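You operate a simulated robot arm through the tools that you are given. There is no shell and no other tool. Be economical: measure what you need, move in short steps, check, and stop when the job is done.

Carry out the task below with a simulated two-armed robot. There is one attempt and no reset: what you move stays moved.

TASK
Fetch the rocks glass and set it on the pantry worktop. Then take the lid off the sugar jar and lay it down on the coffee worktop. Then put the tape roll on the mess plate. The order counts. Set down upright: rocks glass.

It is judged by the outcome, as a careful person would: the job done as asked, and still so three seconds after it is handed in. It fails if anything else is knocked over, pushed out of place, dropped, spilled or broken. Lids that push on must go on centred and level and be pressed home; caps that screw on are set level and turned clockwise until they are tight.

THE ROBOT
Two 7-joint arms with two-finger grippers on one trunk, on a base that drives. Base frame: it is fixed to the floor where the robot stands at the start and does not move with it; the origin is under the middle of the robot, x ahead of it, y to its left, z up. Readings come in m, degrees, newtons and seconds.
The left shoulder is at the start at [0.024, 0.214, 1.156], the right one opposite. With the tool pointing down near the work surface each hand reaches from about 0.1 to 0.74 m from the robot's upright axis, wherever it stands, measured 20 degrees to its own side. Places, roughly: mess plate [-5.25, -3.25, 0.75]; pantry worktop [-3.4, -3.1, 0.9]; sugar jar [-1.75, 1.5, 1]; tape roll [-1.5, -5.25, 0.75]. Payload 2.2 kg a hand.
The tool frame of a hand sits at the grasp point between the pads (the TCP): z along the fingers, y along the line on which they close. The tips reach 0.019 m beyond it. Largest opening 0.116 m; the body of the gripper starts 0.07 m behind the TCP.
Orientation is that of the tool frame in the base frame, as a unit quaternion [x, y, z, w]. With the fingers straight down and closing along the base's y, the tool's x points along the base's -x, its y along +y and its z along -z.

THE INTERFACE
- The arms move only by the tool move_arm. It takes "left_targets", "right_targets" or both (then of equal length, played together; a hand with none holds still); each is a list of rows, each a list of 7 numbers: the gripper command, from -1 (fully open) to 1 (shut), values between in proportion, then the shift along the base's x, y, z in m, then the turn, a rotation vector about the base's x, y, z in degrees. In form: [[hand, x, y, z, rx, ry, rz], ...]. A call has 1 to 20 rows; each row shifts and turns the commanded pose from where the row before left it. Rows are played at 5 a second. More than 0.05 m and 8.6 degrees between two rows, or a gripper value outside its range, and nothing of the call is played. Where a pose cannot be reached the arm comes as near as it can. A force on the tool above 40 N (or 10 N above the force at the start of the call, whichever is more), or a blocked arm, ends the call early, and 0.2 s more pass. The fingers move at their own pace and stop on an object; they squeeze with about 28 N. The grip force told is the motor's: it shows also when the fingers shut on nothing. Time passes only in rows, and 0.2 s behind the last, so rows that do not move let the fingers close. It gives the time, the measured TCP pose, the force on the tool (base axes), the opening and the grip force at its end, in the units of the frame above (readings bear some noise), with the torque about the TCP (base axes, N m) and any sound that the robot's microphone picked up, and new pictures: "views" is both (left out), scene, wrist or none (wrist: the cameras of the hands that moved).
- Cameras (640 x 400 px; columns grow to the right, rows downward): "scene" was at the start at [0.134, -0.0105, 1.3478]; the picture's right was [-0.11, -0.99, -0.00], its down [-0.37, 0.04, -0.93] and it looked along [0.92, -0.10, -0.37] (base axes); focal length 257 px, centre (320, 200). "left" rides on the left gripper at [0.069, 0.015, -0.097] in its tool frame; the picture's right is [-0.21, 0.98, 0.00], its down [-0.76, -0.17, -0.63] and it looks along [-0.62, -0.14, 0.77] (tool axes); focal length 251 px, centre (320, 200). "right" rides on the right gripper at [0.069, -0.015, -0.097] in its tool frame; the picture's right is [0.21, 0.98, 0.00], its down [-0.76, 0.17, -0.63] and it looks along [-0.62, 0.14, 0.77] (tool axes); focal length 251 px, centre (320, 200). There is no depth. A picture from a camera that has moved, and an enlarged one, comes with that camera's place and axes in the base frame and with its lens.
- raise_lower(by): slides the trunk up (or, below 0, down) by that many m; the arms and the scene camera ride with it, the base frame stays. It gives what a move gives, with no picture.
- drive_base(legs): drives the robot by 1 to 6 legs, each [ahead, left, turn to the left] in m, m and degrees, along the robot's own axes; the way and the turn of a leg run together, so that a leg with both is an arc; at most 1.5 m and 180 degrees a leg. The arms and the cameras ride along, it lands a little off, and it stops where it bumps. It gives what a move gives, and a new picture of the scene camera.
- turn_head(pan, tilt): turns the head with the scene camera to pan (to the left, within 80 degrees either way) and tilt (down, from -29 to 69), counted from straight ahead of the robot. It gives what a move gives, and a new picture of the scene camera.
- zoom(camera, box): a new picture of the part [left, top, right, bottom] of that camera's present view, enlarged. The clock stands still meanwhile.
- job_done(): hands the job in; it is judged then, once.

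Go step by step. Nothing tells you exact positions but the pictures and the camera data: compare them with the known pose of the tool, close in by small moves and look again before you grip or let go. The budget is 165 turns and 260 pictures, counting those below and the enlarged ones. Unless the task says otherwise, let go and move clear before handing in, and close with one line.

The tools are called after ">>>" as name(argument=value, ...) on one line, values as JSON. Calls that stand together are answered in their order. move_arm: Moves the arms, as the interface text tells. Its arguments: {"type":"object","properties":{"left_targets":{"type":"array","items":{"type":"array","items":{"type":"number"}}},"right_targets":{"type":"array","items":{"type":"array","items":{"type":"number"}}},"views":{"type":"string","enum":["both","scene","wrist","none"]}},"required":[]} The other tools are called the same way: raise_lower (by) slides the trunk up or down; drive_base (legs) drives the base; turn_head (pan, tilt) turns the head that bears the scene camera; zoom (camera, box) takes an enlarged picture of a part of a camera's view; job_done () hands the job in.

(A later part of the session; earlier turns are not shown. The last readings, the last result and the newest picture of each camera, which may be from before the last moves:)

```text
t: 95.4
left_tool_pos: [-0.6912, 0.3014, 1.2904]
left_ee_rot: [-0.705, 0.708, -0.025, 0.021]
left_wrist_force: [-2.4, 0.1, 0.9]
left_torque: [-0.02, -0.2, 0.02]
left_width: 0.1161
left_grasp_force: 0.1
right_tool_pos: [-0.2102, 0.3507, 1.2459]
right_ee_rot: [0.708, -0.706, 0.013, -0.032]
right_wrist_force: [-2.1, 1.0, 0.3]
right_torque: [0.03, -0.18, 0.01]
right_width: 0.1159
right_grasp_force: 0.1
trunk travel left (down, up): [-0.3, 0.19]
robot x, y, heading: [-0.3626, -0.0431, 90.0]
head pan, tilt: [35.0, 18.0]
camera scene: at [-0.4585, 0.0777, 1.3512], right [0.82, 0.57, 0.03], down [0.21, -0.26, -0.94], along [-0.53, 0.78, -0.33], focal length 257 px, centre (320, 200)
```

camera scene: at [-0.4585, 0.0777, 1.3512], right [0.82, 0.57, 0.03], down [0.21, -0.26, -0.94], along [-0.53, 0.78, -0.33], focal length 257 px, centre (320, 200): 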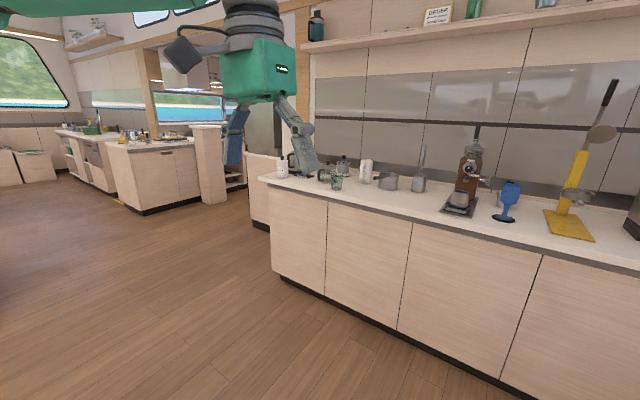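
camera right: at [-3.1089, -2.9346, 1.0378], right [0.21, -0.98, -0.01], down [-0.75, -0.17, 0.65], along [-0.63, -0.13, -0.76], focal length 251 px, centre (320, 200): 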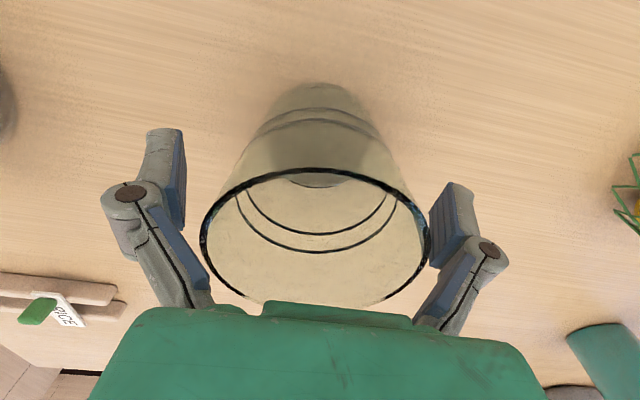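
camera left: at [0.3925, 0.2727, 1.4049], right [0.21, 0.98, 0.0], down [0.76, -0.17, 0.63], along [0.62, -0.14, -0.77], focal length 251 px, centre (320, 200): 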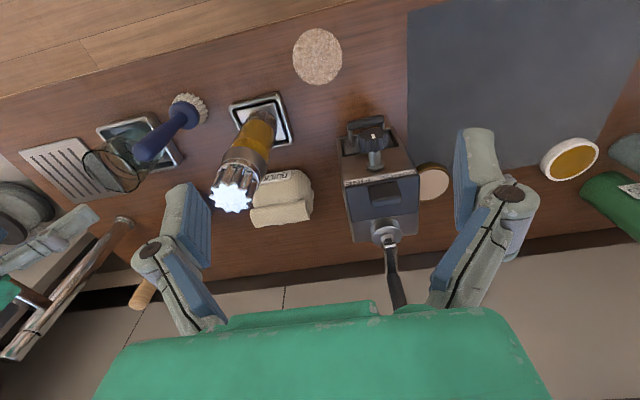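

The readings suggest the robot is leaning a couple of degrees to its left. I check whether that settles.

>>> move_arm(left_targets=[[-1, 0, 0, 0, 0, 0, 0], [-1, 0, 0, 0, 0, 0, 0]], views="scene")

```text
t: 96.2
left_tool_pos: [-0.6747, 0.2957, 1.2842]
left_ee_rot: [0.707, -0.707, 0.03, -0.011]
left_wrist_force: [-1.8, 0.2, 0.3]
left_torque: [0.05, -0.13, 0.0]
left_width: 0.1158
left_grasp_force: 0.0
right_tool_pos: [-0.194, 0.3445, 1.2463]
right_ee_rot: [0.709, -0.705, 0.011, -0.028]
right_wrist_force: [-2.0, -0.5, -0.3]
right_torque: [0.07, -0.15, -0.01]
right_width: 0.1159
right_grasp_force: 0.1
trunk travel left (down, up): [-0.3, 0.19]
robot x, y, heading: [-0.3478, -0.0465, 90.1]
head pan, tilt: [35.0, 18.0]
stopped in row 2 (left hand): the arm was blocked; the commanded pose is now the measured one
camera scene: at [-0.41, 0.0748, 1.353], right [0.82, 0.57, 0.01], down [0.18, -0.25, -0.95], along [-0.54, 0.78, -0.31], focal length 257 px, centre (320, 200)
```

scene: 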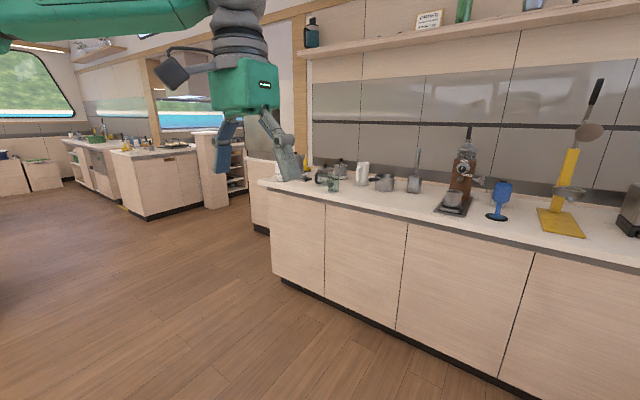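

Something seems to press on the left arm. I look to the left to find it.

>>> turn_head(pan=80, tilt=35)

```text
t: 97.3
left_tool_pos: [-0.6837, 0.2986, 1.2861]
left_ee_rot: [-0.705, 0.709, -0.026, 0.02]
left_wrist_force: [-1.0, 0.6, 0.1]
left_torque: [-0.09, -0.12, 0.0]
left_width: 0.1161
left_grasp_force: 0.2
right_tool_pos: [-0.2018, 0.3469, 1.243]
right_ee_rot: [-0.706, 0.708, -0.016, 0.028]
right_wrist_force: [-0.7, 0.6, -0.5]
right_torque: [-0.04, -0.09, 0.04]
right_width: 0.116
right_grasp_force: 0.0
trunk travel left (down, up): [-0.3, 0.19]
robot x, y, heading: [-0.3512, -0.0465, 89.7]
head pan, tilt: [80.0, 35.0]
camera scene: at [-0.4957, 0.0172, 1.3197], right [0.18, 0.98, 0.0], down [0.6, -0.11, -0.79], along [-0.78, 0.14, -0.61], focal length 257 px, centre (320, 200)
```

scene: 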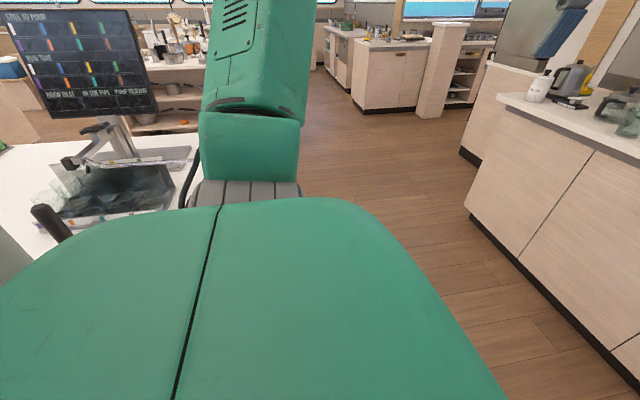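

>>> zoom(camera="scene", box=[0, 0, 220, 260])

```text
1.54 times, centred on (110, 130) of scene
camera zoom: at [-0.4957, 0.0172, 1.3197], right [0.18, 0.98, 0.0], down [0.6, -0.11, -0.79], along [-0.78, 0.14, -0.61], focal length 395 px, centre (643, 308)
```

zoom: 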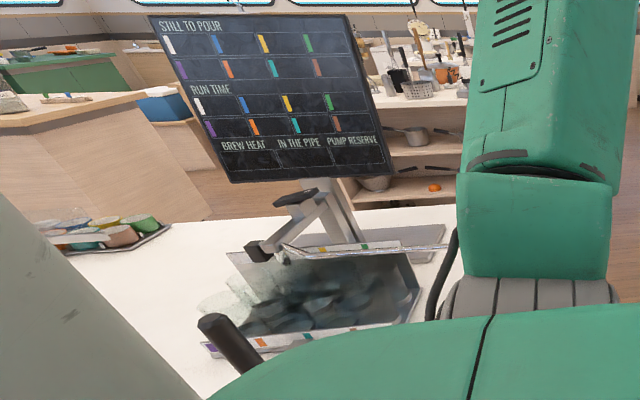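

I can't tell what it leans on, but anything in contact is on the island side. I shift away from the island and then turn to look at it.

>>> drive_base(legs=[[0, -0.2, 0]])

```text
t: 98.9
left_tool_pos: [-0.4986, 0.2987, 1.2813]
left_ee_rot: [0.707, -0.706, 0.032, -0.019]
left_wrist_force: [-1.5, -0.1, 0.7]
left_torque: [-0.05, -0.16, -0.03]
left_width: 0.1161
left_grasp_force: 0.0
right_tool_pos: [-0.0173, 0.3494, 1.2475]
right_ee_rot: [0.709, -0.704, 0.018, -0.033]
right_wrist_force: [-1.7, 0.1, -0.3]
right_torque: [0.0, -0.15, 0.04]
right_width: 0.1163
right_grasp_force: 0.0
trunk travel left (down, up): [-0.3, 0.19]
robot x, y, heading: [-0.1511, -0.0388, 89.9]
head pan, tilt: [80.0, 35.0]
camera scene: at [-0.278, 0.0154, 1.3233], right [0.17, 0.98, 0.0], down [0.59, -0.1, -0.8], along [-0.79, 0.14, -0.6], focal length 257 px, centre (320, 200)
```

scene: 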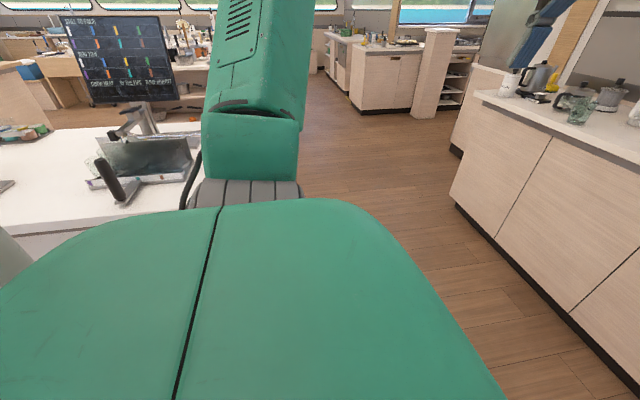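

>>> move_arm(right_targets=[[-1, 0, 0, 0, 0, 0, 0], [-1, 0, 0, 0, 0, 0, 0], [-1, 0, 0, 0, 0, 0, 0], [-1, 0, 0, 0, 0, 0, 0], [-1, 0, 0, 0, 0, 0, 0]], views="none")

>>> turn_head(pan=0, tilt=69)

```text
t: 100.1
left_tool_pos: [-0.4499, 0.2947, 1.2949]
left_ee_rot: [-0.707, 0.707, -0.017, 0.008]
left_wrist_force: [-0.3, -0.9, 0.3]
left_torque: [0.02, 0.01, -0.02]
left_width: 0.116
left_grasp_force: 0.1
right_tool_pos: [0.029, 0.3452, 1.2412]
right_ee_rot: [0.709, -0.705, 0.005, -0.02]
right_wrist_force: [0.4, -0.4, 0.2]
right_torque: [0.03, -0.04, 0.02]
right_width: 0.1159
right_grasp_force: 0.1
trunk travel left (down, up): [-0.3, 0.19]
robot x, y, heading: [-0.1485, -0.0418, 90.1]
head pan, tilt: [80.0, 35.0]
```

```text
t: 101.6
left_tool_pos: [-0.5237, 0.2983, 1.2772]
left_ee_rot: [0.708, -0.704, 0.04, -0.023]
left_wrist_force: [-1.8, -1.1, 0.4]
left_torque: [0.08, -0.21, 0.02]
left_width: 0.1159
left_grasp_force: 0.0
right_tool_pos: [-0.0422, 0.3492, 1.2492]
right_ee_rot: [0.71, -0.703, 0.02, -0.038]
right_wrist_force: [-1.7, 0.7, -0.1]
right_torque: [-0.05, -0.19, 0.0]
right_width: 0.116
right_grasp_force: 0.1
trunk travel left (down, up): [-0.3, 0.19]
robot x, y, heading: [-0.1622, -0.0415, 90.0]
head pan, tilt: [0.0, 68.8]
camera scene: at [-0.2136, 0.0564, 1.2817], right [1.0, 0.0, 0.04], down [0.02, -0.93, -0.36], along [0.03, 0.36, -0.93], focal length 257 px, centre (320, 200)
```

scene: 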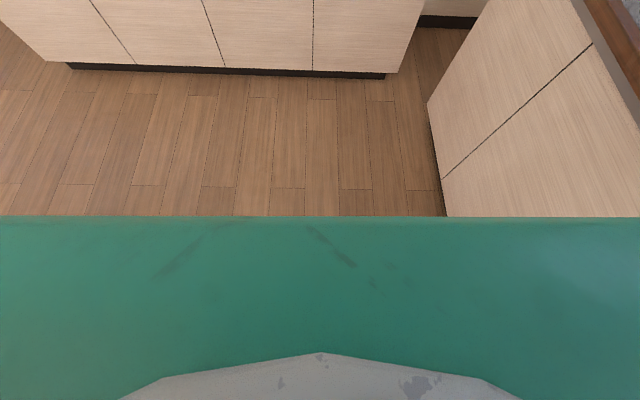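

The robot sways in roll. I wait a few seconds to see whether it damps out.

>>> move_arm(right_targets=[[-1, 0, 0, 0, 0, 0, 0], [-1, 0, 0, 0, 0, 0, 0], [-1, 0, 0, 0, 0, 0, 0], [-1, 0, 0, 0, 0, 0, 0], [-1, 0, 0, 0, 0, 0, 0], [-1, 0, 0, 0, 0, 0, 0], [-1, 0, 0, 0, 0, 0, 0], [-1, 0, 0, 0, 0, 0, 0], [-1, 0, 0, 0, 0, 0, 0], [-1, 0, 0, 0, 0, 0, 0]], views="none")

>>> turn_head(pan=-80, tilt=45)

```text
t: 104.0
left_tool_pos: [-0.3997, 0.2998, 1.3004]
left_ee_rot: [0.707, -0.707, 0.01, 0.01]
left_wrist_force: [0.1, 0.6, -0.7]
left_torque: [-0.05, 0.04, -0.01]
left_width: 0.1162
left_grasp_force: 0.1
right_tool_pos: [0.0781, 0.3483, 1.2364]
right_ee_rot: [0.708, -0.706, -0.007, -0.007]
right_wrist_force: [-0.3, 0.7, -0.5]
right_torque: [-0.04, 0.04, 0.02]
right_width: 0.1159
right_grasp_force: 0.1
trunk travel left (down, up): [-0.3, 0.19]
robot x, y, heading: [-0.1387, -0.0411, 90.1]
head pan, tilt: [0.0, 68.8]
stopped in row 10 (right hand): the arm was blocked; the commanded pose is now the measured one
```

```text
t: 105.6
left_tool_pos: [-0.3963, 0.2913, 1.3059]
left_ee_rot: [-0.706, 0.708, -0.004, -0.002]
left_wrist_force: [0.5, -0.8, 0.3]
left_torque: [0.03, 0.06, -0.01]
left_width: 0.116
left_grasp_force: 0.1
right_tool_pos: [0.0818, 0.3443, 1.2378]
right_ee_rot: [0.708, -0.706, -0.009, -0.008]
right_wrist_force: [1.0, -0.2, 0.1]
right_torque: [0.0, 0.08, 0.0]
right_width: 0.1158
right_grasp_force: 0.0
trunk travel left (down, up): [-0.3, 0.19]
robot x, y, heading: [-0.1306, -0.0376, 90.2]
head pan, tilt: [-80.0, 45.0]
camera scene: at [-0.0476, 0.0138, 1.3114], right [0.18, -0.98, 0.0], down [-0.7, -0.13, -0.7], along [0.69, 0.12, -0.71], focal length 257 px, centre (320, 200)
```

scene: 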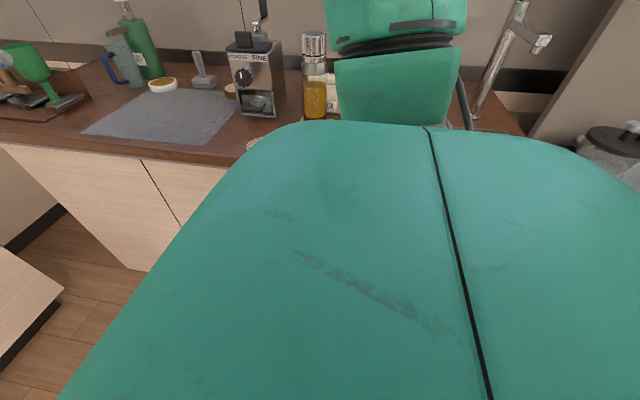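

The sway has settled. I now drive along the white coffee counter toward its left end, where the sugar jar should be.

>>> drive_base(legs=[[0.9, 0, 0], [0, 1.0, 0], [0, 0.5, 0]])

>>> turn_head(pan=0, tilt=25)

```text
t: 117.6
left_tool_pos: [-1.8404, 1.1916, 1.314]
left_ee_rot: [-0.702, 0.712, 0.011, -0.014]
left_wrist_force: [1.1, -0.7, 1.6]
left_torque: [0.13, 0.16, -0.04]
left_width: 0.1161
left_grasp_force: 0.0
right_tool_pos: [-1.3656, 1.2385, 1.2318]
right_ee_rot: [-0.703, 0.71, 0.021, -0.004]
right_wrist_force: [2.6, 0.5, 1.6]
right_torque: [-0.01, 0.23, -0.01]
right_width: 0.1159
right_grasp_force: 0.0
trunk travel left (down, up): [-0.3, 0.19]
robot x, y, heading: [-1.624, 0.8539, 89.6]
head pan, tilt: [-80.0, 45.0]
camera scene: at [-1.4861, 0.9093, 1.3067], right [0.17, -0.99, -0.01], down [-0.73, -0.12, -0.67], along [0.66, 0.12, -0.74], focal length 257 px, centre (320, 200)
```

scene: 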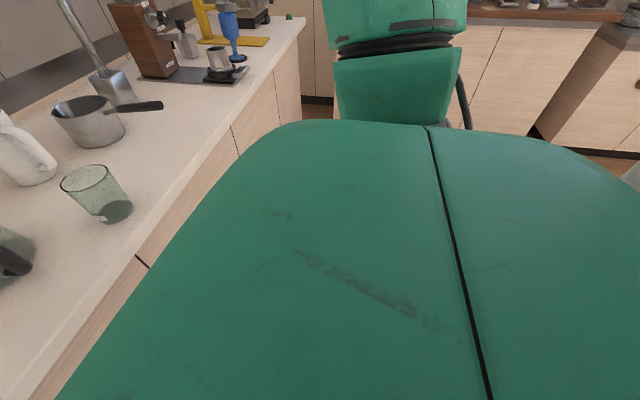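

```text
t: 119.1
left_tool_pos: [-1.9396, 1.1953, 1.2946]
left_ee_rot: [-0.699, 0.715, -0.018, 0.013]
left_wrist_force: [-1.8, 1.6, 0.5]
left_torque: [-0.06, -0.08, 0.02]
left_width: 0.116
left_grasp_force: 0.1
right_tool_pos: [-1.459, 1.2411, 1.2433]
right_ee_rot: [-0.701, 0.712, -0.009, 0.022]
right_wrist_force: [-0.6, 0.5, -1.2]
right_torque: [-0.05, -0.03, 0.01]
right_width: 0.116
right_grasp_force: 0.1
trunk travel left (down, up): [-0.3, 0.19]
robot x, y, heading: [-1.6358, 0.8514, 89.1]
head pan, tilt: [0.0, 25.0]
camera scene: at [-1.6918, 0.9947, 1.3384], right [1.0, -0.01, 0.04], down [0.03, -0.43, -0.9], along [0.03, 0.9, -0.43], focal length 257 px, centre (320, 200)
```

scene: 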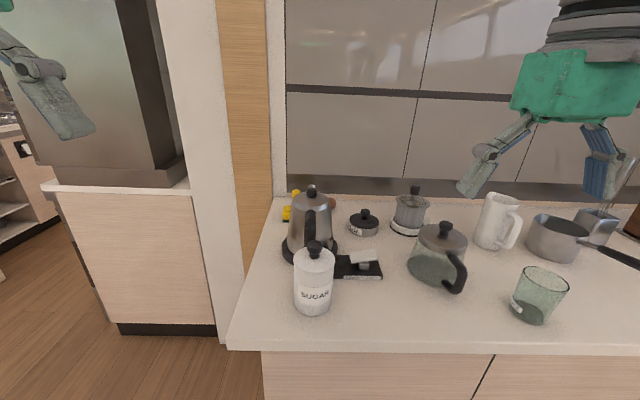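

I see the white jar labelled SUGAR with a black knob lid. I zoom on it, and on the other green tumbler, to compare it with the glass I moved.

>>> zoom(camera="scene", box=[230, 170, 430, 350])

>>> zoom(camera="scene", box=[390, 180, 600, 350])

```text
2.22 times, centred on (330, 260) of scene
camera zoom: at [-1.6918, 0.9947, 1.3384], right [1.0, -0.01, 0.04], down [0.03, -0.43, -0.9], along [0.03, 0.9, -0.43], focal length 570 px, centre (298, 67)
```

zoom: 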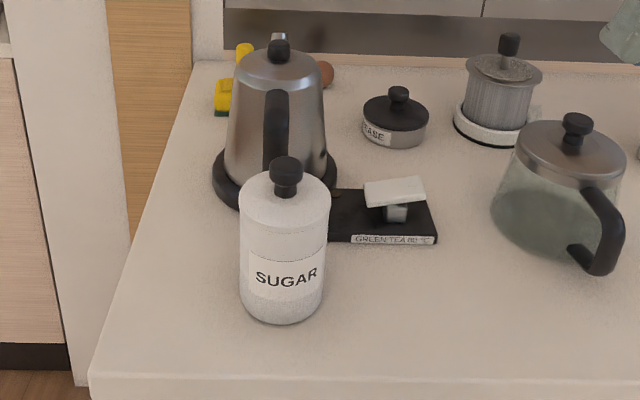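

```text
2.35 times, centred on (495, 265) of scene
camera zoom: at [-1.6918, 0.9947, 1.3384], right [1.0, -0.01, 0.04], down [0.03, -0.43, -0.9], along [0.03, 0.9, -0.43], focal length 604 px, centre (-92, 47)
```

zoom: 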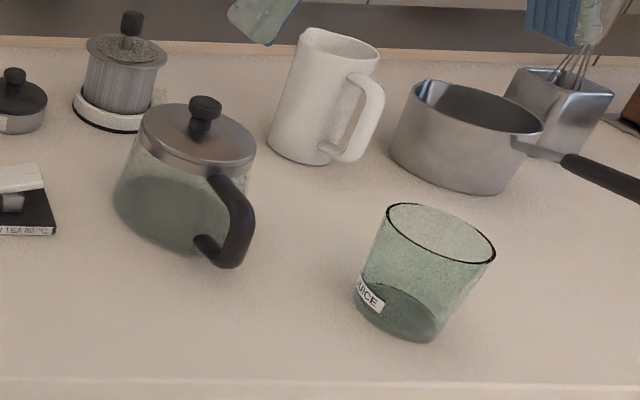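

The other tumbler is labelled JUICE, so it is a different glass; good. I let the sway die out, then view the jar again with a steady camera.

>>> move_arm(right_targets=[[-1, 0, 0, 0, 0, 0, 0], [-1, 0, 0, 0, 0, 0, 0], [-1, 0, 0, 0, 0, 0, 0], [-1, 0, 0, 0, 0, 0, 0], [-1, 0, 0, 0, 0, 0, 0], [-1, 0, 0, 0, 0, 0, 0], [-1, 0, 0, 0, 0, 0, 0], [-1, 0, 0, 0, 0, 0, 0], [-1, 0, 0, 0, 0, 0, 0], [-1, 0, 0, 0, 0, 0, 0], [-1, 0, 0, 0, 0, 0, 0], [-1, 0, 0, 0, 0, 0, 0], [-1, 0, 0, 0, 0, 0, 0], [-1, 0, 0, 0, 0, 0, 0], [-1, 0, 0, 0, 0, 0, 0]], views="none")

>>> turn_head(pan=0, tilt=35)

```text
t: 122.5
left_tool_pos: [-1.9605, 1.1846, 1.2773]
left_ee_rot: [-0.705, 0.709, -0.037, 0.006]
left_wrist_force: [-2.2, -0.7, 0.6]
left_torque: [0.01, -0.17, 0.0]
left_width: 0.1161
left_grasp_force: 0.1
right_tool_pos: [-1.483, 1.2312, 1.2537]
right_ee_rot: [0.708, -0.705, 0.01, -0.032]
right_wrist_force: [-1.5, -0.4, 0.5]
right_torque: [0.04, -0.17, -0.02]
right_width: 0.1161
right_grasp_force: 0.0
trunk travel left (down, up): [-0.3, 0.19]
robot x, y, heading: [-1.6199, 0.8537, 90.3]
head pan, tilt: [0.0, 25.0]
stopped in row 15 (right hand): the arm was blocked; the commanded pose is now the measured one
```

```text
t: 123.2
left_tool_pos: [-1.8886, 1.1872, 1.2882]
left_ee_rot: [-0.706, 0.708, -0.02, -0.015]
left_wrist_force: [0.8, 0.8, -1.8]
left_torque: [-0.07, 0.04, -0.02]
left_width: 0.1159
left_grasp_force: 0.0
right_tool_pos: [-1.4133, 1.2358, 1.2411]
right_ee_rot: [0.708, -0.706, -0.005, -0.009]
right_wrist_force: [-0.3, -0.5, -0.6]
right_torque: [0.01, 0.0, -0.01]
right_width: 0.1156
right_grasp_force: 0.1
trunk travel left (down, up): [-0.3, 0.19]
robot x, y, heading: [-1.6054, 0.8528, 90.5]
head pan, tilt: [0.0, 35.0]
camera scene: at [-1.5643, 0.9848, 1.3237], right [1.0, 0.01, -0.03], down [-0.02, -0.58, -0.82], along [-0.02, 0.82, -0.58], focal length 257 px, centre (320, 200)
```

scene: 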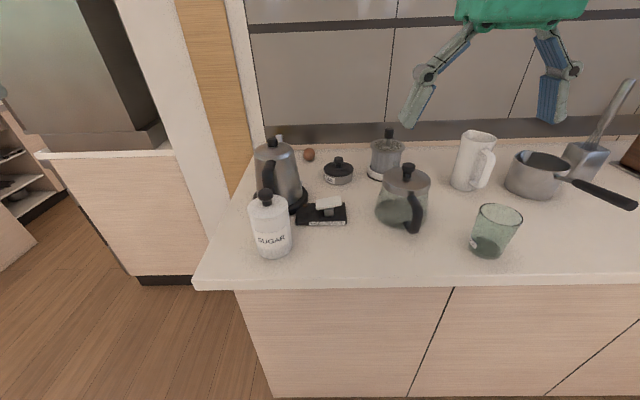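

The sway is still large. I sample it at short intervals to understand it.

>>> move_arm(right_targets=[[-1, 0, 0, 0, 0, 0, 0]], views="none")

>>> move_arm(right_targets=[[-1, 0, 0, 0, 0, 0, 0]], views="none")

>>> move_arm(right_targets=[[-1, 0, 0, 0, 0, 0, 0]], views="none")

>>> move_arm(right_targets=[[-1, 0, 0, 0, 0, 0, 0]], views="none")

>>> move_arm(right_targets=[[-1, 0, 0, 0, 0, 0, 0]], views="none")

>>> move_arm(right_targets=[[-1, 0, 0, 0, 0, 0, 0]], views="none")

```text
t: 123.8
left_tool_pos: [-1.8525, 1.1753, 1.3091]
left_ee_rot: [-0.7, 0.714, 0.004, -0.012]
left_wrist_force: [1.8, -1.2, -0.6]
left_torque: [0.04, 0.13, -0.02]
left_width: 0.1159
left_grasp_force: 0.1
right_tool_pos: [-1.38, 1.223, 1.2326]
right_ee_rot: [-0.704, 0.71, 0.014, -0.005]
right_wrist_force: [1.4, -1.1, -0.3]
right_torque: [0.03, 0.16, -0.01]
right_width: 0.116
right_grasp_force: 0.1
trunk travel left (down, up): [-0.3, 0.19]
robot x, y, heading: [-1.618, 0.8492, 89.7]
head pan, tilt: [0.0, 35.0]
stopped in row 1 (right hand): the arm was blocked; the commanded pose is now the measured one
```

```text
t: 124.4
left_tool_pos: [-1.9907, 1.1844, 1.2726]
left_ee_rot: [-0.702, 0.711, -0.043, 0.011]
left_wrist_force: [-2.5, -0.3, 0.2]
left_torque: [-0.03, -0.3, 0.02]
left_width: 0.1161
left_grasp_force: 0.0
right_tool_pos: [-1.5149, 1.2251, 1.2558]
right_ee_rot: [-0.706, 0.707, -0.015, 0.038]
right_wrist_force: [-3.0, 0.7, 0.3]
right_torque: [-0.01, -0.29, 0.0]
right_width: 0.1161
right_grasp_force: 0.0
trunk travel left (down, up): [-0.3, 0.19]
robot x, y, heading: [-1.6397, 0.8462, 89.6]
head pan, tilt: [0.0, 35.0]
stopped in row 1 (right hand): the arm was blocked; the commanded pose is now the measured one
```

```text
t: 125.0
left_tool_pos: [-1.8947, 1.1844, 1.289]
left_ee_rot: [-0.701, 0.712, -0.02, -0.016]
left_wrist_force: [-0.4, -0.6, -1.3]
left_torque: [-0.04, 0.0, -0.01]
left_width: 0.116
left_grasp_force: 0.0
right_tool_pos: [-1.42, 1.2248, 1.2479]
right_ee_rot: [-0.704, 0.71, 0.01, 0.015]
right_wrist_force: [-0.4, -0.7, -0.1]
right_torque: [-0.03, -0.03, 0.01]
right_width: 0.1159
right_grasp_force: 0.1
trunk travel left (down, up): [-0.3, 0.19]
robot x, y, heading: [-1.6186, 0.8487, 89.9]
head pan, tilt: [0.0, 35.0]
stopped in row 1 (right hand): the arm was blocked; the commanded pose is now the measured one
```

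```text
t: 125.6
left_tool_pos: [-1.859, 1.1766, 1.3031]
left_ee_rot: [-0.701, 0.713, -0.003, -0.017]
left_wrist_force: [0.3, -0.3, 0.1]
left_torque: [0.02, 0.15, -0.02]
left_width: 0.1161
left_grasp_force: 0.2
right_tool_pos: [-1.3856, 1.2248, 1.2333]
right_ee_rot: [-0.704, 0.71, 0.01, -0.006]
right_wrist_force: [1.9, -0.3, -0.2]
right_torque: [0.0, 0.18, 0.01]
right_width: 0.116
right_grasp_force: 0.1
trunk travel left (down, up): [-0.3, 0.19]
robot x, y, heading: [-1.6182, 0.8516, 90.0]
head pan, tilt: [0.0, 35.0]
stopped in row 1 (right hand): the arm was blocked; the commanded pose is now the measured one
```

```text
t: 126.2
left_tool_pos: [-1.9684, 1.1777, 1.2781]
left_ee_rot: [-0.703, 0.71, -0.037, 0.005]
left_wrist_force: [-2.1, 0.4, 0.0]
left_torque: [0.03, -0.18, 0.01]
left_width: 0.1159
left_grasp_force: 0.1
right_tool_pos: [-1.491, 1.2221, 1.2508]
right_ee_rot: [0.707, -0.706, 0.012, -0.027]
right_wrist_force: [-1.6, 1.2, 0.7]
right_torque: [-0.03, -0.2, -0.02]
right_width: 0.1157
right_grasp_force: 0.1
trunk travel left (down, up): [-0.3, 0.19]
robot x, y, heading: [-1.6369, 0.8491, 89.4]
head pan, tilt: [0.0, 35.0]
stopped in row 1 (right hand): the arm was blocked; the commanded pose is now the measured one
```

```text
t: 126.8
left_tool_pos: [-1.9153, 1.1789, 1.2833]
left_ee_rot: [-0.702, 0.711, -0.029, -0.014]
left_wrist_force: [-0.2, -0.5, 0.4]
left_torque: [-0.01, -0.03, 0.01]
left_width: 0.1162
left_grasp_force: 0.0
right_tool_pos: [-1.4395, 1.2188, 1.2477]
right_ee_rot: [-0.706, 0.708, 0.003, 0.015]
right_wrist_force: [-0.3, 0.3, -0.7]
right_torque: [-0.04, -0.09, 0.03]
right_width: 0.116
right_grasp_force: 0.1
trunk travel left (down, up): [-0.3, 0.19]
robot x, y, heading: [-1.6227, 0.8496, 89.9]
head pan, tilt: [0.0, 35.0]
stopped in row 1 (right hand): the arm was blocked; the commanded pose is now the measured one
```

The roll oscillates with about a 1.6 s period without damping. I try lowering the trunk to bring the mass down and see if it steadies.

>>> raise_lower(by=-0.12)

>>> raise_lower(by=-0.005)

>>> raise_lower(by=-0.005)

>>> raise_lower(by=-0.005)

```text
t: 128.3
left_tool_pos: [-1.8725, 1.1766, 1.1746]
left_ee_rot: [-0.702, 0.712, -0.014, -0.02]
left_wrist_force: [1.2, 0.8, 0.5]
left_torque: [-0.01, 0.07, -0.01]
left_width: 0.1159
left_grasp_force: 0.1
right_tool_pos: [-1.3979, 1.2196, 1.1201]
right_ee_rot: [-0.705, 0.709, 0.011, 0.002]
right_wrist_force: [0.6, -0.3, 0.3]
right_torque: [0.01, 0.1, 0.01]
right_width: 0.1158
right_grasp_force: 0.1
trunk travel left (down, up): [-0.18, 0.31]
robot x, y, heading: [-1.613, 0.8516, 90.1]
head pan, tilt: [0.0, 35.0]
```

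```text
t: 128.9
left_tool_pos: [-1.9361, 1.1771, 1.1586]
left_ee_rot: [-0.702, 0.711, -0.028, -0.001]
left_wrist_force: [-0.4, 0.0, 0.6]
left_torque: [0.03, -0.04, 0.0]
left_width: 0.116
left_grasp_force: 0.1
right_tool_pos: [-1.4591, 1.2205, 1.12]
right_ee_rot: [-0.706, 0.708, -0.008, 0.017]
right_wrist_force: [-0.4, 0.2, -0.2]
right_torque: [-0.06, -0.06, 0.02]
right_width: 0.1158
right_grasp_force: 0.0
trunk travel left (down, up): [-0.175, 0.315]
robot x, y, heading: [-1.6245, 0.8487, 89.9]
head pan, tilt: [0.0, 35.0]
```

```text
t: 129.4
left_tool_pos: [-1.9301, 1.1779, 1.15]
left_ee_rot: [-0.702, 0.711, -0.034, -0.009]
left_wrist_force: [-0.4, 0.3, -0.7]
left_torque: [-0.04, -0.11, 0.0]
left_width: 0.1161
left_grasp_force: 0.1
right_tool_pos: [-1.4551, 1.2191, 1.1203]
right_ee_rot: [-0.707, 0.707, -0.001, 0.022]
right_wrist_force: [-1.2, 0.1, -0.2]
right_torque: [0.0, -0.08, 0.01]
right_width: 0.1158
right_grasp_force: 0.1
trunk travel left (down, up): [-0.17, 0.32]
robot x, y, heading: [-1.6243, 0.8486, 89.8]
head pan, tilt: [0.0, 35.0]
```

```text
t: 129.9
left_tool_pos: [-1.8699, 1.1763, 1.1623]
left_ee_rot: [-0.701, 0.713, -0.012, -0.02]
left_wrist_force: [1.4, -0.6, -0.1]
left_torque: [0.02, 0.07, -0.02]
left_width: 0.116
left_grasp_force: 0.0
right_tool_pos: [-1.3974, 1.2189, 1.104]
right_ee_rot: [-0.704, 0.71, 0.01, 0.0]
right_wrist_force: [1.4, -0.6, 0.2]
right_torque: [0.01, 0.19, 0.01]
right_width: 0.1162
right_grasp_force: 0.0
trunk travel left (down, up): [-0.165, 0.325]
robot x, y, heading: [-1.6111, 0.8503, 89.6]
head pan, tilt: [0.0, 35.0]
```

>>> raise_lower(by=-0.08)

>>> move_arm(left_targets=[[-1, 0, 0, 0, 0, 0, 0], [-1, 0, 0, 0, 0, 0, 0], [-1, 0, 0, 0, 0, 0, 0], [-1, 0, 0, 0, 0, 0, 0], [-1, 0, 0, 0, 0, 0, 0], [-1, 0, 0, 0, 0, 0, 0], [-1, 0, 0, 0, 0, 0, 0], [-1, 0, 0, 0, 0, 0, 0], [-1, 0, 0, 0, 0, 0, 0], [-1, 0, 0, 0, 0, 0, 0], [-1, 0, 0, 0, 0, 0, 0], [-1, 0, 0, 0, 0, 0, 0], [-1, 0, 0, 0, 0, 0, 0], [-1, 0, 0, 0, 0, 0, 0], [-1, 0, 0, 0, 0, 0, 0]], views="none")

>>> raise_lower(by=-0.002)

>>> raise_lower(by=-0.002)

>>> raise_lower(by=-0.002)

```text
t: 131.1
left_tool_pos: [-1.9478, 1.1775, 1.0618]
left_ee_rot: [-0.702, 0.711, -0.038, -0.002]
left_wrist_force: [-2.2, -0.8, 0.2]
left_torque: [-0.01, -0.17, 0.05]
left_width: 0.1159
left_grasp_force: 0.0
right_tool_pos: [-1.4747, 1.2191, 1.0371]
right_ee_rot: [-0.706, 0.707, -0.007, 0.027]
right_wrist_force: [-1.3, -0.1, 0.5]
right_torque: [0.0, -0.17, -0.01]
right_width: 0.116
right_grasp_force: 0.0
trunk travel left (down, up): [-0.085, 0.405]
robot x, y, heading: [-1.6311, 0.8496, 89.9]
head pan, tilt: [0.0, 35.0]
```

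```text
t: 134.5
left_tool_pos: [-1.956, 1.1759, 1.0613]
left_ee_rot: [-0.703, 0.71, -0.04, 0.0]
left_wrist_force: [-1.4, -0.3, 1.3]
left_torque: [0.03, -0.12, 0.0]
left_width: 0.1162
left_grasp_force: 0.1
right_tool_pos: [-1.4802, 1.2187, 1.0357]
right_ee_rot: [0.707, -0.706, 0.011, -0.027]
right_wrist_force: [-1.3, 0.2, -0.2]
right_torque: [-0.02, -0.08, -0.02]
right_width: 0.1161
right_grasp_force: 0.1
trunk travel left (down, up): [-0.085, 0.405]
robot x, y, heading: [-1.6334, 0.8477, 89.9]
head pan, tilt: [0.0, 35.0]
stopped in row 15 (left hand): the arm was blocked; the commanded pose is now the measured one
```

```text
t: 135.0
left_tool_pos: [-1.9374, 1.1781, 1.0608]
left_ee_rot: [-0.703, 0.71, -0.037, -0.009]
left_wrist_force: [0.2, 0.6, 0.1]
left_torque: [0.0, -0.02, 0.04]
left_width: 0.1161
left_grasp_force: 0.0
right_tool_pos: [-1.4618, 1.2167, 1.0338]
right_ee_rot: [-0.707, 0.707, -0.001, 0.023]
right_wrist_force: [-0.2, 0.1, -0.2]
right_torque: [0.0, -0.05, 0.02]
right_width: 0.1159
right_grasp_force: 0.1
trunk travel left (down, up): [-0.083, 0.407]
robot x, y, heading: [-1.6334, 0.8505, 89.8]
head pan, tilt: [0.0, 35.0]
```

```text
t: 135.6
left_tool_pos: [-1.9043, 1.1762, 1.0691]
left_ee_rot: [-0.702, 0.712, -0.023, -0.015]
left_wrist_force: [0.4, -0.4, 0.4]
left_torque: [0.0, 0.13, 0.04]
left_width: 0.1163
left_grasp_force: 0.1
right_tool_pos: [-1.4301, 1.218, 1.0254]
right_ee_rot: [-0.706, 0.709, 0.004, 0.009]
right_wrist_force: [1.7, -0.8, 1.0]
right_torque: [0.03, 0.15, -0.01]
right_width: 0.1161
right_grasp_force: 0.1
trunk travel left (down, up): [-0.081, 0.409]
robot x, y, heading: [-1.6262, 0.8474, 89.9]
head pan, tilt: [0.0, 35.0]
```

```text
t: 136.1
left_tool_pos: [-1.9631, 1.1771, 1.0534]
left_ee_rot: [-0.703, 0.71, -0.042, 0.001]
left_wrist_force: [-1.2, -0.6, 1.1]
left_torque: [0.0, -0.13, -0.01]
left_width: 0.1159
left_grasp_force: 0.0
right_tool_pos: [-1.4877, 1.2185, 1.0309]
right_ee_rot: [0.707, -0.706, 0.011, -0.028]
right_wrist_force: [-2.0, -0.3, -0.5]
right_torque: [0.01, -0.18, 0.0]
right_width: 0.1158
right_grasp_force: 0.0
trunk travel left (down, up): [-0.079, 0.411]
robot x, y, heading: [-1.6361, 0.8465, 89.8]
head pan, tilt: [0.0, 35.0]
```

The lean persists. I test whether it depends on heading: I back away from the counter and turn, then look at the floor behind.

>>> drive_base(legs=[[-0.35, 0, 0], [0, 0, 90]])

>>> raise_lower(by=0.002)

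>>> raise_lower(by=0.002)

>>> raise_lower(by=0.002)

>>> raise_lower(by=0.002)

```text
t: 142.2
left_tool_pos: [-1.9556, 0.2011, 1.0609]
left_ee_rot: [0.999, -0.002, 0.033, -0.014]
left_wrist_force: [1.0, 0.6, 0.5]
left_torque: [-0.02, 0.0, -0.02]
left_width: 0.1162
left_grasp_force: 0.0
right_tool_pos: [-1.9988, 0.6751, 1.0287]
right_ee_rot: [1.0, 0.003, -0.016, -0.013]
right_wrist_force: [-0.1, 1.1, -0.5]
right_torque: [-0.06, -0.01, -0.02]
right_width: 0.1161
right_grasp_force: 0.0
trunk travel left (down, up): [-0.079, 0.411]
robot x, y, heading: [-1.6298, 0.5014, -179.7]
head pan, tilt: [0.0, 35.0]
camera scene: at [-1.7603, 0.5175, 1.1052], right [0.0, 1.0, -0.02], down [0.58, -0.01, -0.82], along [-0.82, -0.01, -0.58], focal length 257 px, centre (320, 200)
```

scene: 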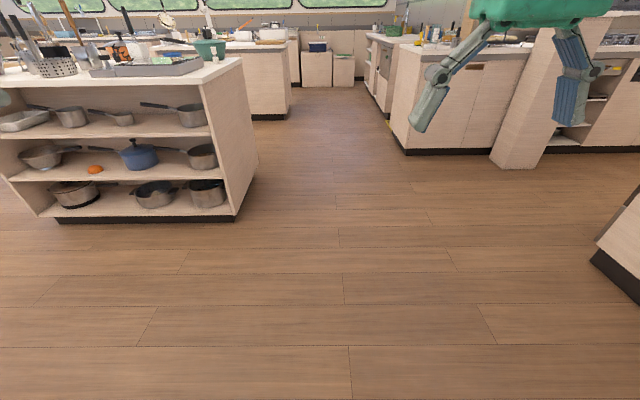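

```text
t: 142.7
left_tool_pos: [-1.9538, 0.207, 1.064]
left_ee_rot: [0.999, -0.003, 0.031, -0.012]
left_wrist_force: [0.4, 1.3, 0.7]
left_torque: [-0.08, 0.06, 0.03]
left_width: 0.1161
left_grasp_force: 0.2
right_tool_pos: [-1.9986, 0.6812, 1.0274]
right_ee_rot: [1.0, 0.003, -0.01, -0.01]
right_wrist_force: [0.2, 1.0, 0.3]
right_torque: [-0.13, 0.02, 0.0]
right_width: 0.1158
right_grasp_force: 0.0
trunk travel left (down, up): [-0.081, 0.409]
robot x, y, heading: [-1.6286, 0.5093, -179.6]
head pan, tilt: [0.0, 35.0]
```

```text
t: 143.2
left_tool_pos: [-1.9539, 0.1539, 1.0506]
left_ee_rot: [0.999, -0.002, 0.034, -0.034]
left_wrist_force: [1.0, -1.5, -1.1]
left_torque: [0.14, -0.01, 0.0]
left_width: 0.1159
left_grasp_force: 0.0
right_tool_pos: [-1.9984, 0.6282, 1.0378]
right_ee_rot: [0.999, 0.004, -0.015, -0.033]
right_wrist_force: [0.0, -2.1, -0.6]
right_torque: [0.21, 0.02, 0.0]
right_width: 0.1158
right_grasp_force: 0.2
trunk travel left (down, up): [-0.083, 0.407]
robot x, y, heading: [-1.63, 0.4977, -179.8]
head pan, tilt: [0.0, 35.0]
```

```text
t: 143.7
left_tool_pos: [-1.9553, 0.2017, 1.0637]
left_ee_rot: [0.999, -0.002, 0.036, -0.016]
left_wrist_force: [-0.6, 0.4, 0.4]
left_torque: [-0.08, 0.01, -0.03]
left_width: 0.116
left_grasp_force: 0.0
right_tool_pos: [-1.9975, 0.6746, 1.0358]
right_ee_rot: [1.0, 0.003, -0.015, -0.013]
right_wrist_force: [0.8, 0.4, -0.1]
right_torque: [-0.02, 0.02, -0.01]
right_width: 0.116
right_grasp_force: 0.1
trunk travel left (down, up): [-0.085, 0.405]
robot x, y, heading: [-1.6284, 0.5053, -179.7]
head pan, tilt: [0.0, 35.0]
```

```text
t: 144.3
left_tool_pos: [-1.9537, 0.1957, 1.0679]
left_ee_rot: [0.999, -0.002, 0.031, -0.017]
left_wrist_force: [-0.5, 0.3, 0.2]
left_torque: [-0.07, 0.0, 0.0]
left_width: 0.116
left_grasp_force: 0.0
right_tool_pos: [-1.9974, 0.6702, 1.0346]
right_ee_rot: [1.0, 0.003, -0.011, -0.015]
right_wrist_force: [-0.9, 0.5, 0.3]
right_torque: [-0.08, -0.01, 0.01]
right_width: 0.1161
right_grasp_force: 0.1
trunk travel left (down, up): [-0.087, 0.403]
robot x, y, heading: [-1.6313, 0.4987, -179.7]
head pan, tilt: [0.0, 35.0]
```

The lean travels with the robot, so something may be wedged under the base. I drive forward over clear floor and then turn round to look at where I stood.

>>> drive_base(legs=[[0.8, 0, 0], [0, 0, 180]])

>>> raise_lower(by=0.002)

>>> raise_lower(by=0.002)

>>> raise_lower(by=0.002)

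```text
t: 155.8
left_tool_pos: [-2.0976, 0.8075, 1.0604]
left_ee_rot: [0.009, 0.999, -0.023, -0.036]
left_wrist_force: [0.3, 0.3, 0.1]
left_torque: [-0.01, -0.02, -0.04]
left_width: 0.1159
left_grasp_force: 0.0
right_tool_pos: [-2.0625, 0.3327, 1.0397]
right_ee_rot: [0.003, 1.0, -0.02, 0.016]
right_wrist_force: [0.6, 0.9, 0.9]
right_torque: [0.0, 0.0, -0.02]
right_width: 0.116
right_grasp_force: 0.1
trunk travel left (down, up): [-0.087, 0.403]
robot x, y, heading: [-2.427, 0.4962, -0.7]
head pan, tilt: [0.0, 35.0]
camera scene: at [-2.2998, 0.4876, 1.1133], right [-0.01, -1.0, -0.01], down [-0.58, 0.01, -0.82], along [0.82, 0.0, -0.58], focal length 257 px, centre (320, 200)
```

scene: 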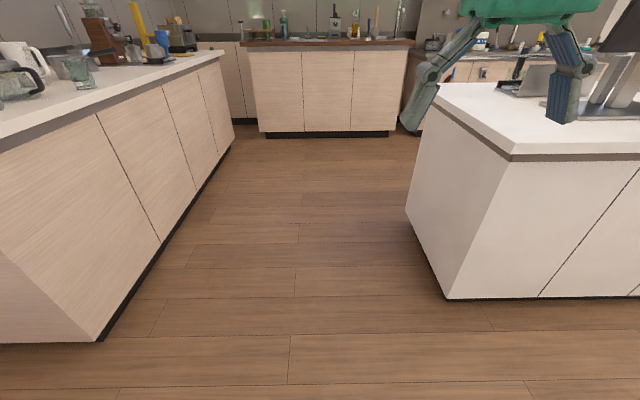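

```text
t: 156.4
left_tool_pos: [-2.0993, 0.7929, 1.0663]
left_ee_rot: [0.01, 0.999, -0.017, -0.035]
left_wrist_force: [-0.3, -0.7, -0.2]
left_torque: [0.12, -0.01, 0.0]
left_width: 0.1162
left_grasp_force: 0.1
right_tool_pos: [-2.0633, 0.318, 1.0381]
right_ee_rot: [0.004, 1.0, -0.015, 0.012]
right_wrist_force: [-0.5, -0.2, 0.4]
right_torque: [0.14, -0.02, 0.0]
right_width: 0.1157
right_grasp_force: 0.1
trunk travel left (down, up): [-0.089, 0.401]
robot x, y, heading: [-2.4313, 0.4924, -0.4]
head pan, tilt: [0.0, 35.0]
```

```text
t: 156.9
left_tool_pos: [-2.099, 0.8428, 1.0552]
left_ee_rot: [0.009, 0.999, -0.038, -0.038]
left_wrist_force: [0.1, 0.7, -0.8]
left_torque: [-0.13, 0.0, 0.0]
left_width: 0.116
left_grasp_force: 0.1
right_tool_pos: [-2.0637, 0.3686, 1.0469]
right_ee_rot: [0.002, 0.999, -0.034, 0.013]
right_wrist_force: [0.8, 1.8, -0.3]
right_torque: [-0.19, 0.0, 0.02]
right_width: 0.1159
right_grasp_force: 0.1
trunk travel left (down, up): [-0.091, 0.399]
robot x, y, heading: [-2.4274, 0.5043, -0.8]
head pan, tilt: [0.0, 35.0]
```

```text
t: 157.4
left_tool_pos: [-2.0968, 0.8073, 1.0638]
left_ee_rot: [0.009, 0.999, -0.023, -0.039]
left_wrist_force: [-0.1, -0.2, 0.1]
left_torque: [0.05, 0.02, 0.02]
left_width: 0.1158
left_grasp_force: 0.0
right_tool_pos: [-2.0643, 0.3315, 1.0468]
right_ee_rot: [0.003, 1.0, -0.02, 0.016]
right_wrist_force: [-0.8, -0.1, 0.2]
right_torque: [0.08, 0.0, 0.02]
right_width: 0.1162
right_grasp_force: 0.1
trunk travel left (down, up): [-0.093, 0.397]
robot x, y, heading: [-2.4278, 0.4966, -0.8]
head pan, tilt: [0.0, 35.0]
```

The floor is clear and the lean remains. I look down to both sides of my own body for anything caught on the robot.

>>> turn_head(pan=80, tilt=50)

>>> turn_head(pan=40, tilt=5)

>>> turn_head(pan=-40, tilt=5)

```text
t: 158.9
left_tool_pos: [-2.0997, 0.7962, 1.0694]
left_ee_rot: [0.01, 0.999, -0.019, -0.038]
left_wrist_force: [-0.9, -1.7, 0.6]
left_torque: [0.12, -0.05, -0.01]
left_width: 0.1162
left_grasp_force: 0.0
right_tool_pos: [-2.0645, 0.3213, 1.0442]
right_ee_rot: [0.005, 1.0, -0.015, 0.015]
right_wrist_force: [0.7, -2.2, 0.5]
right_torque: [0.15, 0.02, -0.02]
right_width: 0.116
right_grasp_force: 0.2
trunk travel left (down, up): [-0.093, 0.397]
robot x, y, heading: [-2.4252, 0.4936, -0.7]
head pan, tilt: [80.0, 50.0]
camera scene: at [-2.3739, 0.5509, 1.099], right [0.98, -0.18, -0.01], down [-0.14, -0.74, -0.66], along [0.12, 0.65, -0.75], focal length 257 px, centre (320, 200)
```

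scene: 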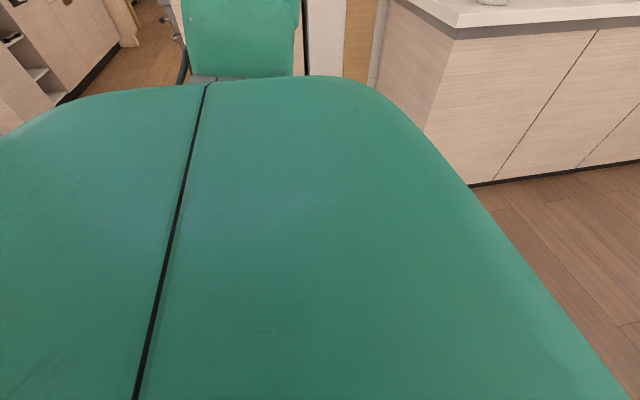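

```text
t: 160.1
left_tool_pos: [-2.0994, 0.8382, 1.0588]
left_ee_rot: [0.01, 0.999, -0.037, -0.038]
left_wrist_force: [-0.9, 0.3, 0.6]
left_torque: [-0.03, -0.01, -0.03]
left_width: 0.1159
left_grasp_force: 0.1
right_tool_pos: [-2.064, 0.3643, 1.0478]
right_ee_rot: [0.002, 0.999, -0.033, 0.015]
right_wrist_force: [-0.2, 0.0, -0.2]
right_torque: [-0.07, 0.04, -0.01]
right_width: 0.1158
right_grasp_force: 0.2
trunk travel left (down, up): [-0.093, 0.397]
robot x, y, heading: [-2.4281, 0.498, -0.4]
head pan, tilt: [40.0, 5.0]
camera scene: at [-2.3166, 0.5792, 1.1664], right [0.64, -0.77, 0.01], down [-0.07, -0.07, -0.99], along [0.77, 0.63, -0.1], focal length 257 px, centre (320, 200)
```

scene: 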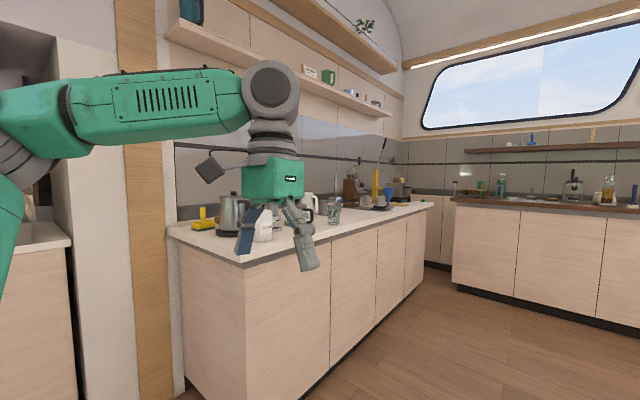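

```text
t: 161.6
left_tool_pos: [-2.0981, 0.8297, 1.0602]
left_ee_rot: [0.008, 0.999, -0.033, -0.04]
left_wrist_force: [0.8, 0.2, -0.6]
left_torque: [-0.04, -0.02, 0.05]
left_width: 0.1162
left_grasp_force: 0.0
right_tool_pos: [-2.0641, 0.3553, 1.049]
right_ee_rot: [0.002, 0.999, -0.03, 0.015]
right_wrist_force: [-0.5, 0.8, 0.3]
right_torque: [-0.11, 0.01, 0.01]
right_width: 0.1162
right_grasp_force: 0.1
trunk travel left (down, up): [-0.093, 0.397]
robot x, y, heading: [-2.4289, 0.4983, -0.6]
head pan, tilt: [-40.0, 5.0]
camera scene: at [-2.3178, 0.4479, 1.1679], right [-0.65, -0.76, 0.01], down [-0.07, 0.05, -1.0], along [0.76, -0.65, -0.09], focal length 257 px, centre (320, 200)
```

scene: 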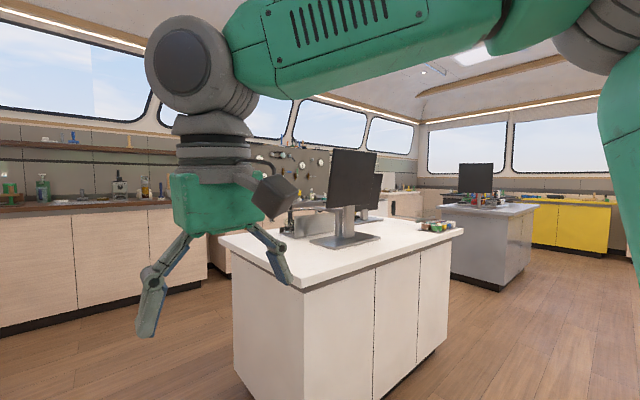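

Nothing is caught, and the head camera's roll is now under a degree. I let more time pass and sample again.

>>> turn_head(pan=0, tilt=30)

>>> move_arm(left_targets=[[-1, 0, 0, 0, 0, 0, 0], [-1, 0, 0, 0, 0, 0, 0], [-1, 0, 0, 0, 0, 0, 0], [-1, 0, 0, 0, 0, 0, 0], [-1, 0, 0, 0, 0, 0, 0], [-1, 0, 0, 0, 0, 0, 0], [-1, 0, 0, 0, 0, 0, 0], [-1, 0, 0, 0, 0, 0, 0], [-1, 0, 0, 0, 0, 0, 0], [-1, 0, 0, 0, 0, 0, 0], [-1, 0, 0, 0, 0, 0, 0], [-1, 0, 0, 0, 0, 0, 0], [-1, 0, 0, 0, 0, 0, 0], [-1, 0, 0, 0, 0, 0, 0], [-1, 0, 0, 0, 0, 0, 0], [-1, 0, 0, 0, 0, 0, 0], [-1, 0, 0, 0, 0, 0, 0], [-1, 0, 0, 0, 0, 0, 0], [-1, 0, 0, 0, 0, 0, 0], [-1, 0, 0, 0, 0, 0, 0]], views="none")

>>> raise_lower(by=0.002)

>>> raise_lower(by=0.002)

>>> raise_lower(by=0.002)

```text
t: 162.7
left_tool_pos: [-2.0992, 0.8223, 1.0641]
left_ee_rot: [0.009, 0.999, -0.03, -0.035]
left_wrist_force: [-0.7, 0.5, 0.5]
left_torque: [-0.02, -0.03, 0.04]
left_width: 0.1159
left_grasp_force: 0.0
right_tool_pos: [-2.0629, 0.3473, 1.0454]
right_ee_rot: [0.003, 1.0, -0.027, 0.012]
right_wrist_force: [-0.4, 0.2, 0.1]
right_torque: [-0.05, 0.02, 0.01]
right_width: 0.1161
right_grasp_force: 0.1
trunk travel left (down, up): [-0.093, 0.397]
robot x, y, heading: [-2.4286, 0.5011, -0.6]
head pan, tilt: [0.0, 30.0]
camera scene: at [-2.2971, 0.5113, 1.1271], right [-0.01, -1.0, 0.01], down [-0.5, -0.01, -0.86], along [0.86, -0.01, -0.5], focal length 257 px, centre (320, 200)
```

scene: 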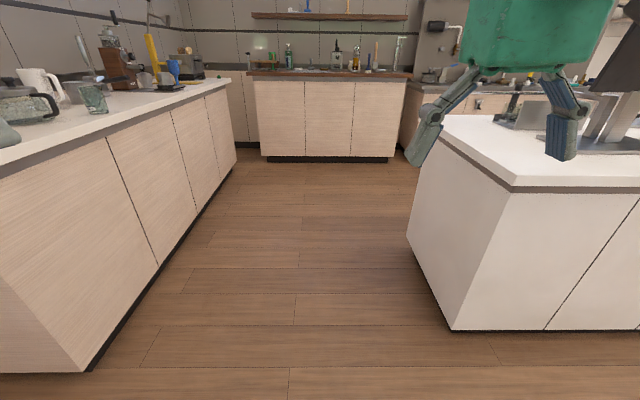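

```text
t: 166.9
left_tool_pos: [-2.0989, 0.8124, 1.065]
left_ee_rot: [0.01, 0.999, -0.024, -0.037]
left_wrist_force: [-0.6, -0.2, 0.2]
left_torque: [0.02, 0.04, 0.0]
left_width: 0.1158
left_grasp_force: 0.0
right_tool_pos: [-2.0628, 0.3356, 1.0449]
right_ee_rot: [0.003, 1.0, -0.022, 0.014]
right_wrist_force: [-0.1, -0.8, -0.6]
right_torque: [-0.03, 0.01, 0.03]
right_width: 0.1161
right_grasp_force: 0.1
trunk travel left (down, up): [-0.093, 0.397]
robot x, y, heading: [-2.427, 0.4944, -0.7]
head pan, tilt: [0.0, 30.0]
```

```text
t: 167.4
left_tool_pos: [-2.0984, 0.8228, 1.0633]
left_ee_rot: [0.01, 0.999, -0.03, -0.039]
left_wrist_force: [-0.5, 0.8, -0.6]
left_torque: [-0.07, 0.03, 0.01]
left_width: 0.1161
left_grasp_force: 0.0
right_tool_pos: [-2.0635, 0.3489, 1.0502]
right_ee_rot: [0.002, 1.0, -0.027, 0.015]
right_wrist_force: [-0.1, 0.5, -0.2]
right_torque: [-0.02, -0.01, 0.01]
right_width: 0.116
right_grasp_force: 0.1
trunk travel left (down, up): [-0.095, 0.395]
robot x, y, heading: [-2.4263, 0.5004, -0.7]
head pan, tilt: [0.0, 30.0]
```

```text
t: 167.9
left_tool_pos: [-2.0988, 0.8139, 1.0686]
left_ee_rot: [0.01, 0.999, -0.026, -0.038]
left_wrist_force: [-0.6, -0.1, 1.2]
left_torque: [0.03, -0.01, 0.01]
left_width: 0.116
left_grasp_force: 0.1
right_tool_pos: [-2.0626, 0.3381, 1.0502]
right_ee_rot: [0.003, 1.0, -0.022, 0.015]
right_wrist_force: [0.3, -0.3, 0.0]
right_torque: [0.05, 0.03, 0.01]
right_width: 0.1159
right_grasp_force: 0.0
trunk travel left (down, up): [-0.097, 0.393]
robot x, y, heading: [-2.4274, 0.4931, -0.6]
head pan, tilt: [0.0, 30.0]
```

```text
t: 168.4
left_tool_pos: [-2.098, 0.816, 1.0699]
left_ee_rot: [0.01, 0.999, -0.026, -0.037]
left_wrist_force: [0.3, -0.3, 0.1]
left_torque: [0.02, 0.04, 0.0]
left_width: 0.1159
left_grasp_force: 0.1
right_tool_pos: [-2.0633, 0.3423, 1.0529]
right_ee_rot: [0.004, 1.0, -0.024, 0.014]
right_wrist_force: [-1.1, 0.0, 0.4]
right_torque: [0.01, 0.04, -0.01]
right_width: 0.116
right_grasp_force: 0.0
trunk travel left (down, up): [-0.099, 0.391]
robot x, y, heading: [-2.4281, 0.4964, -0.6]
head pan, tilt: [0.0, 30.0]
```

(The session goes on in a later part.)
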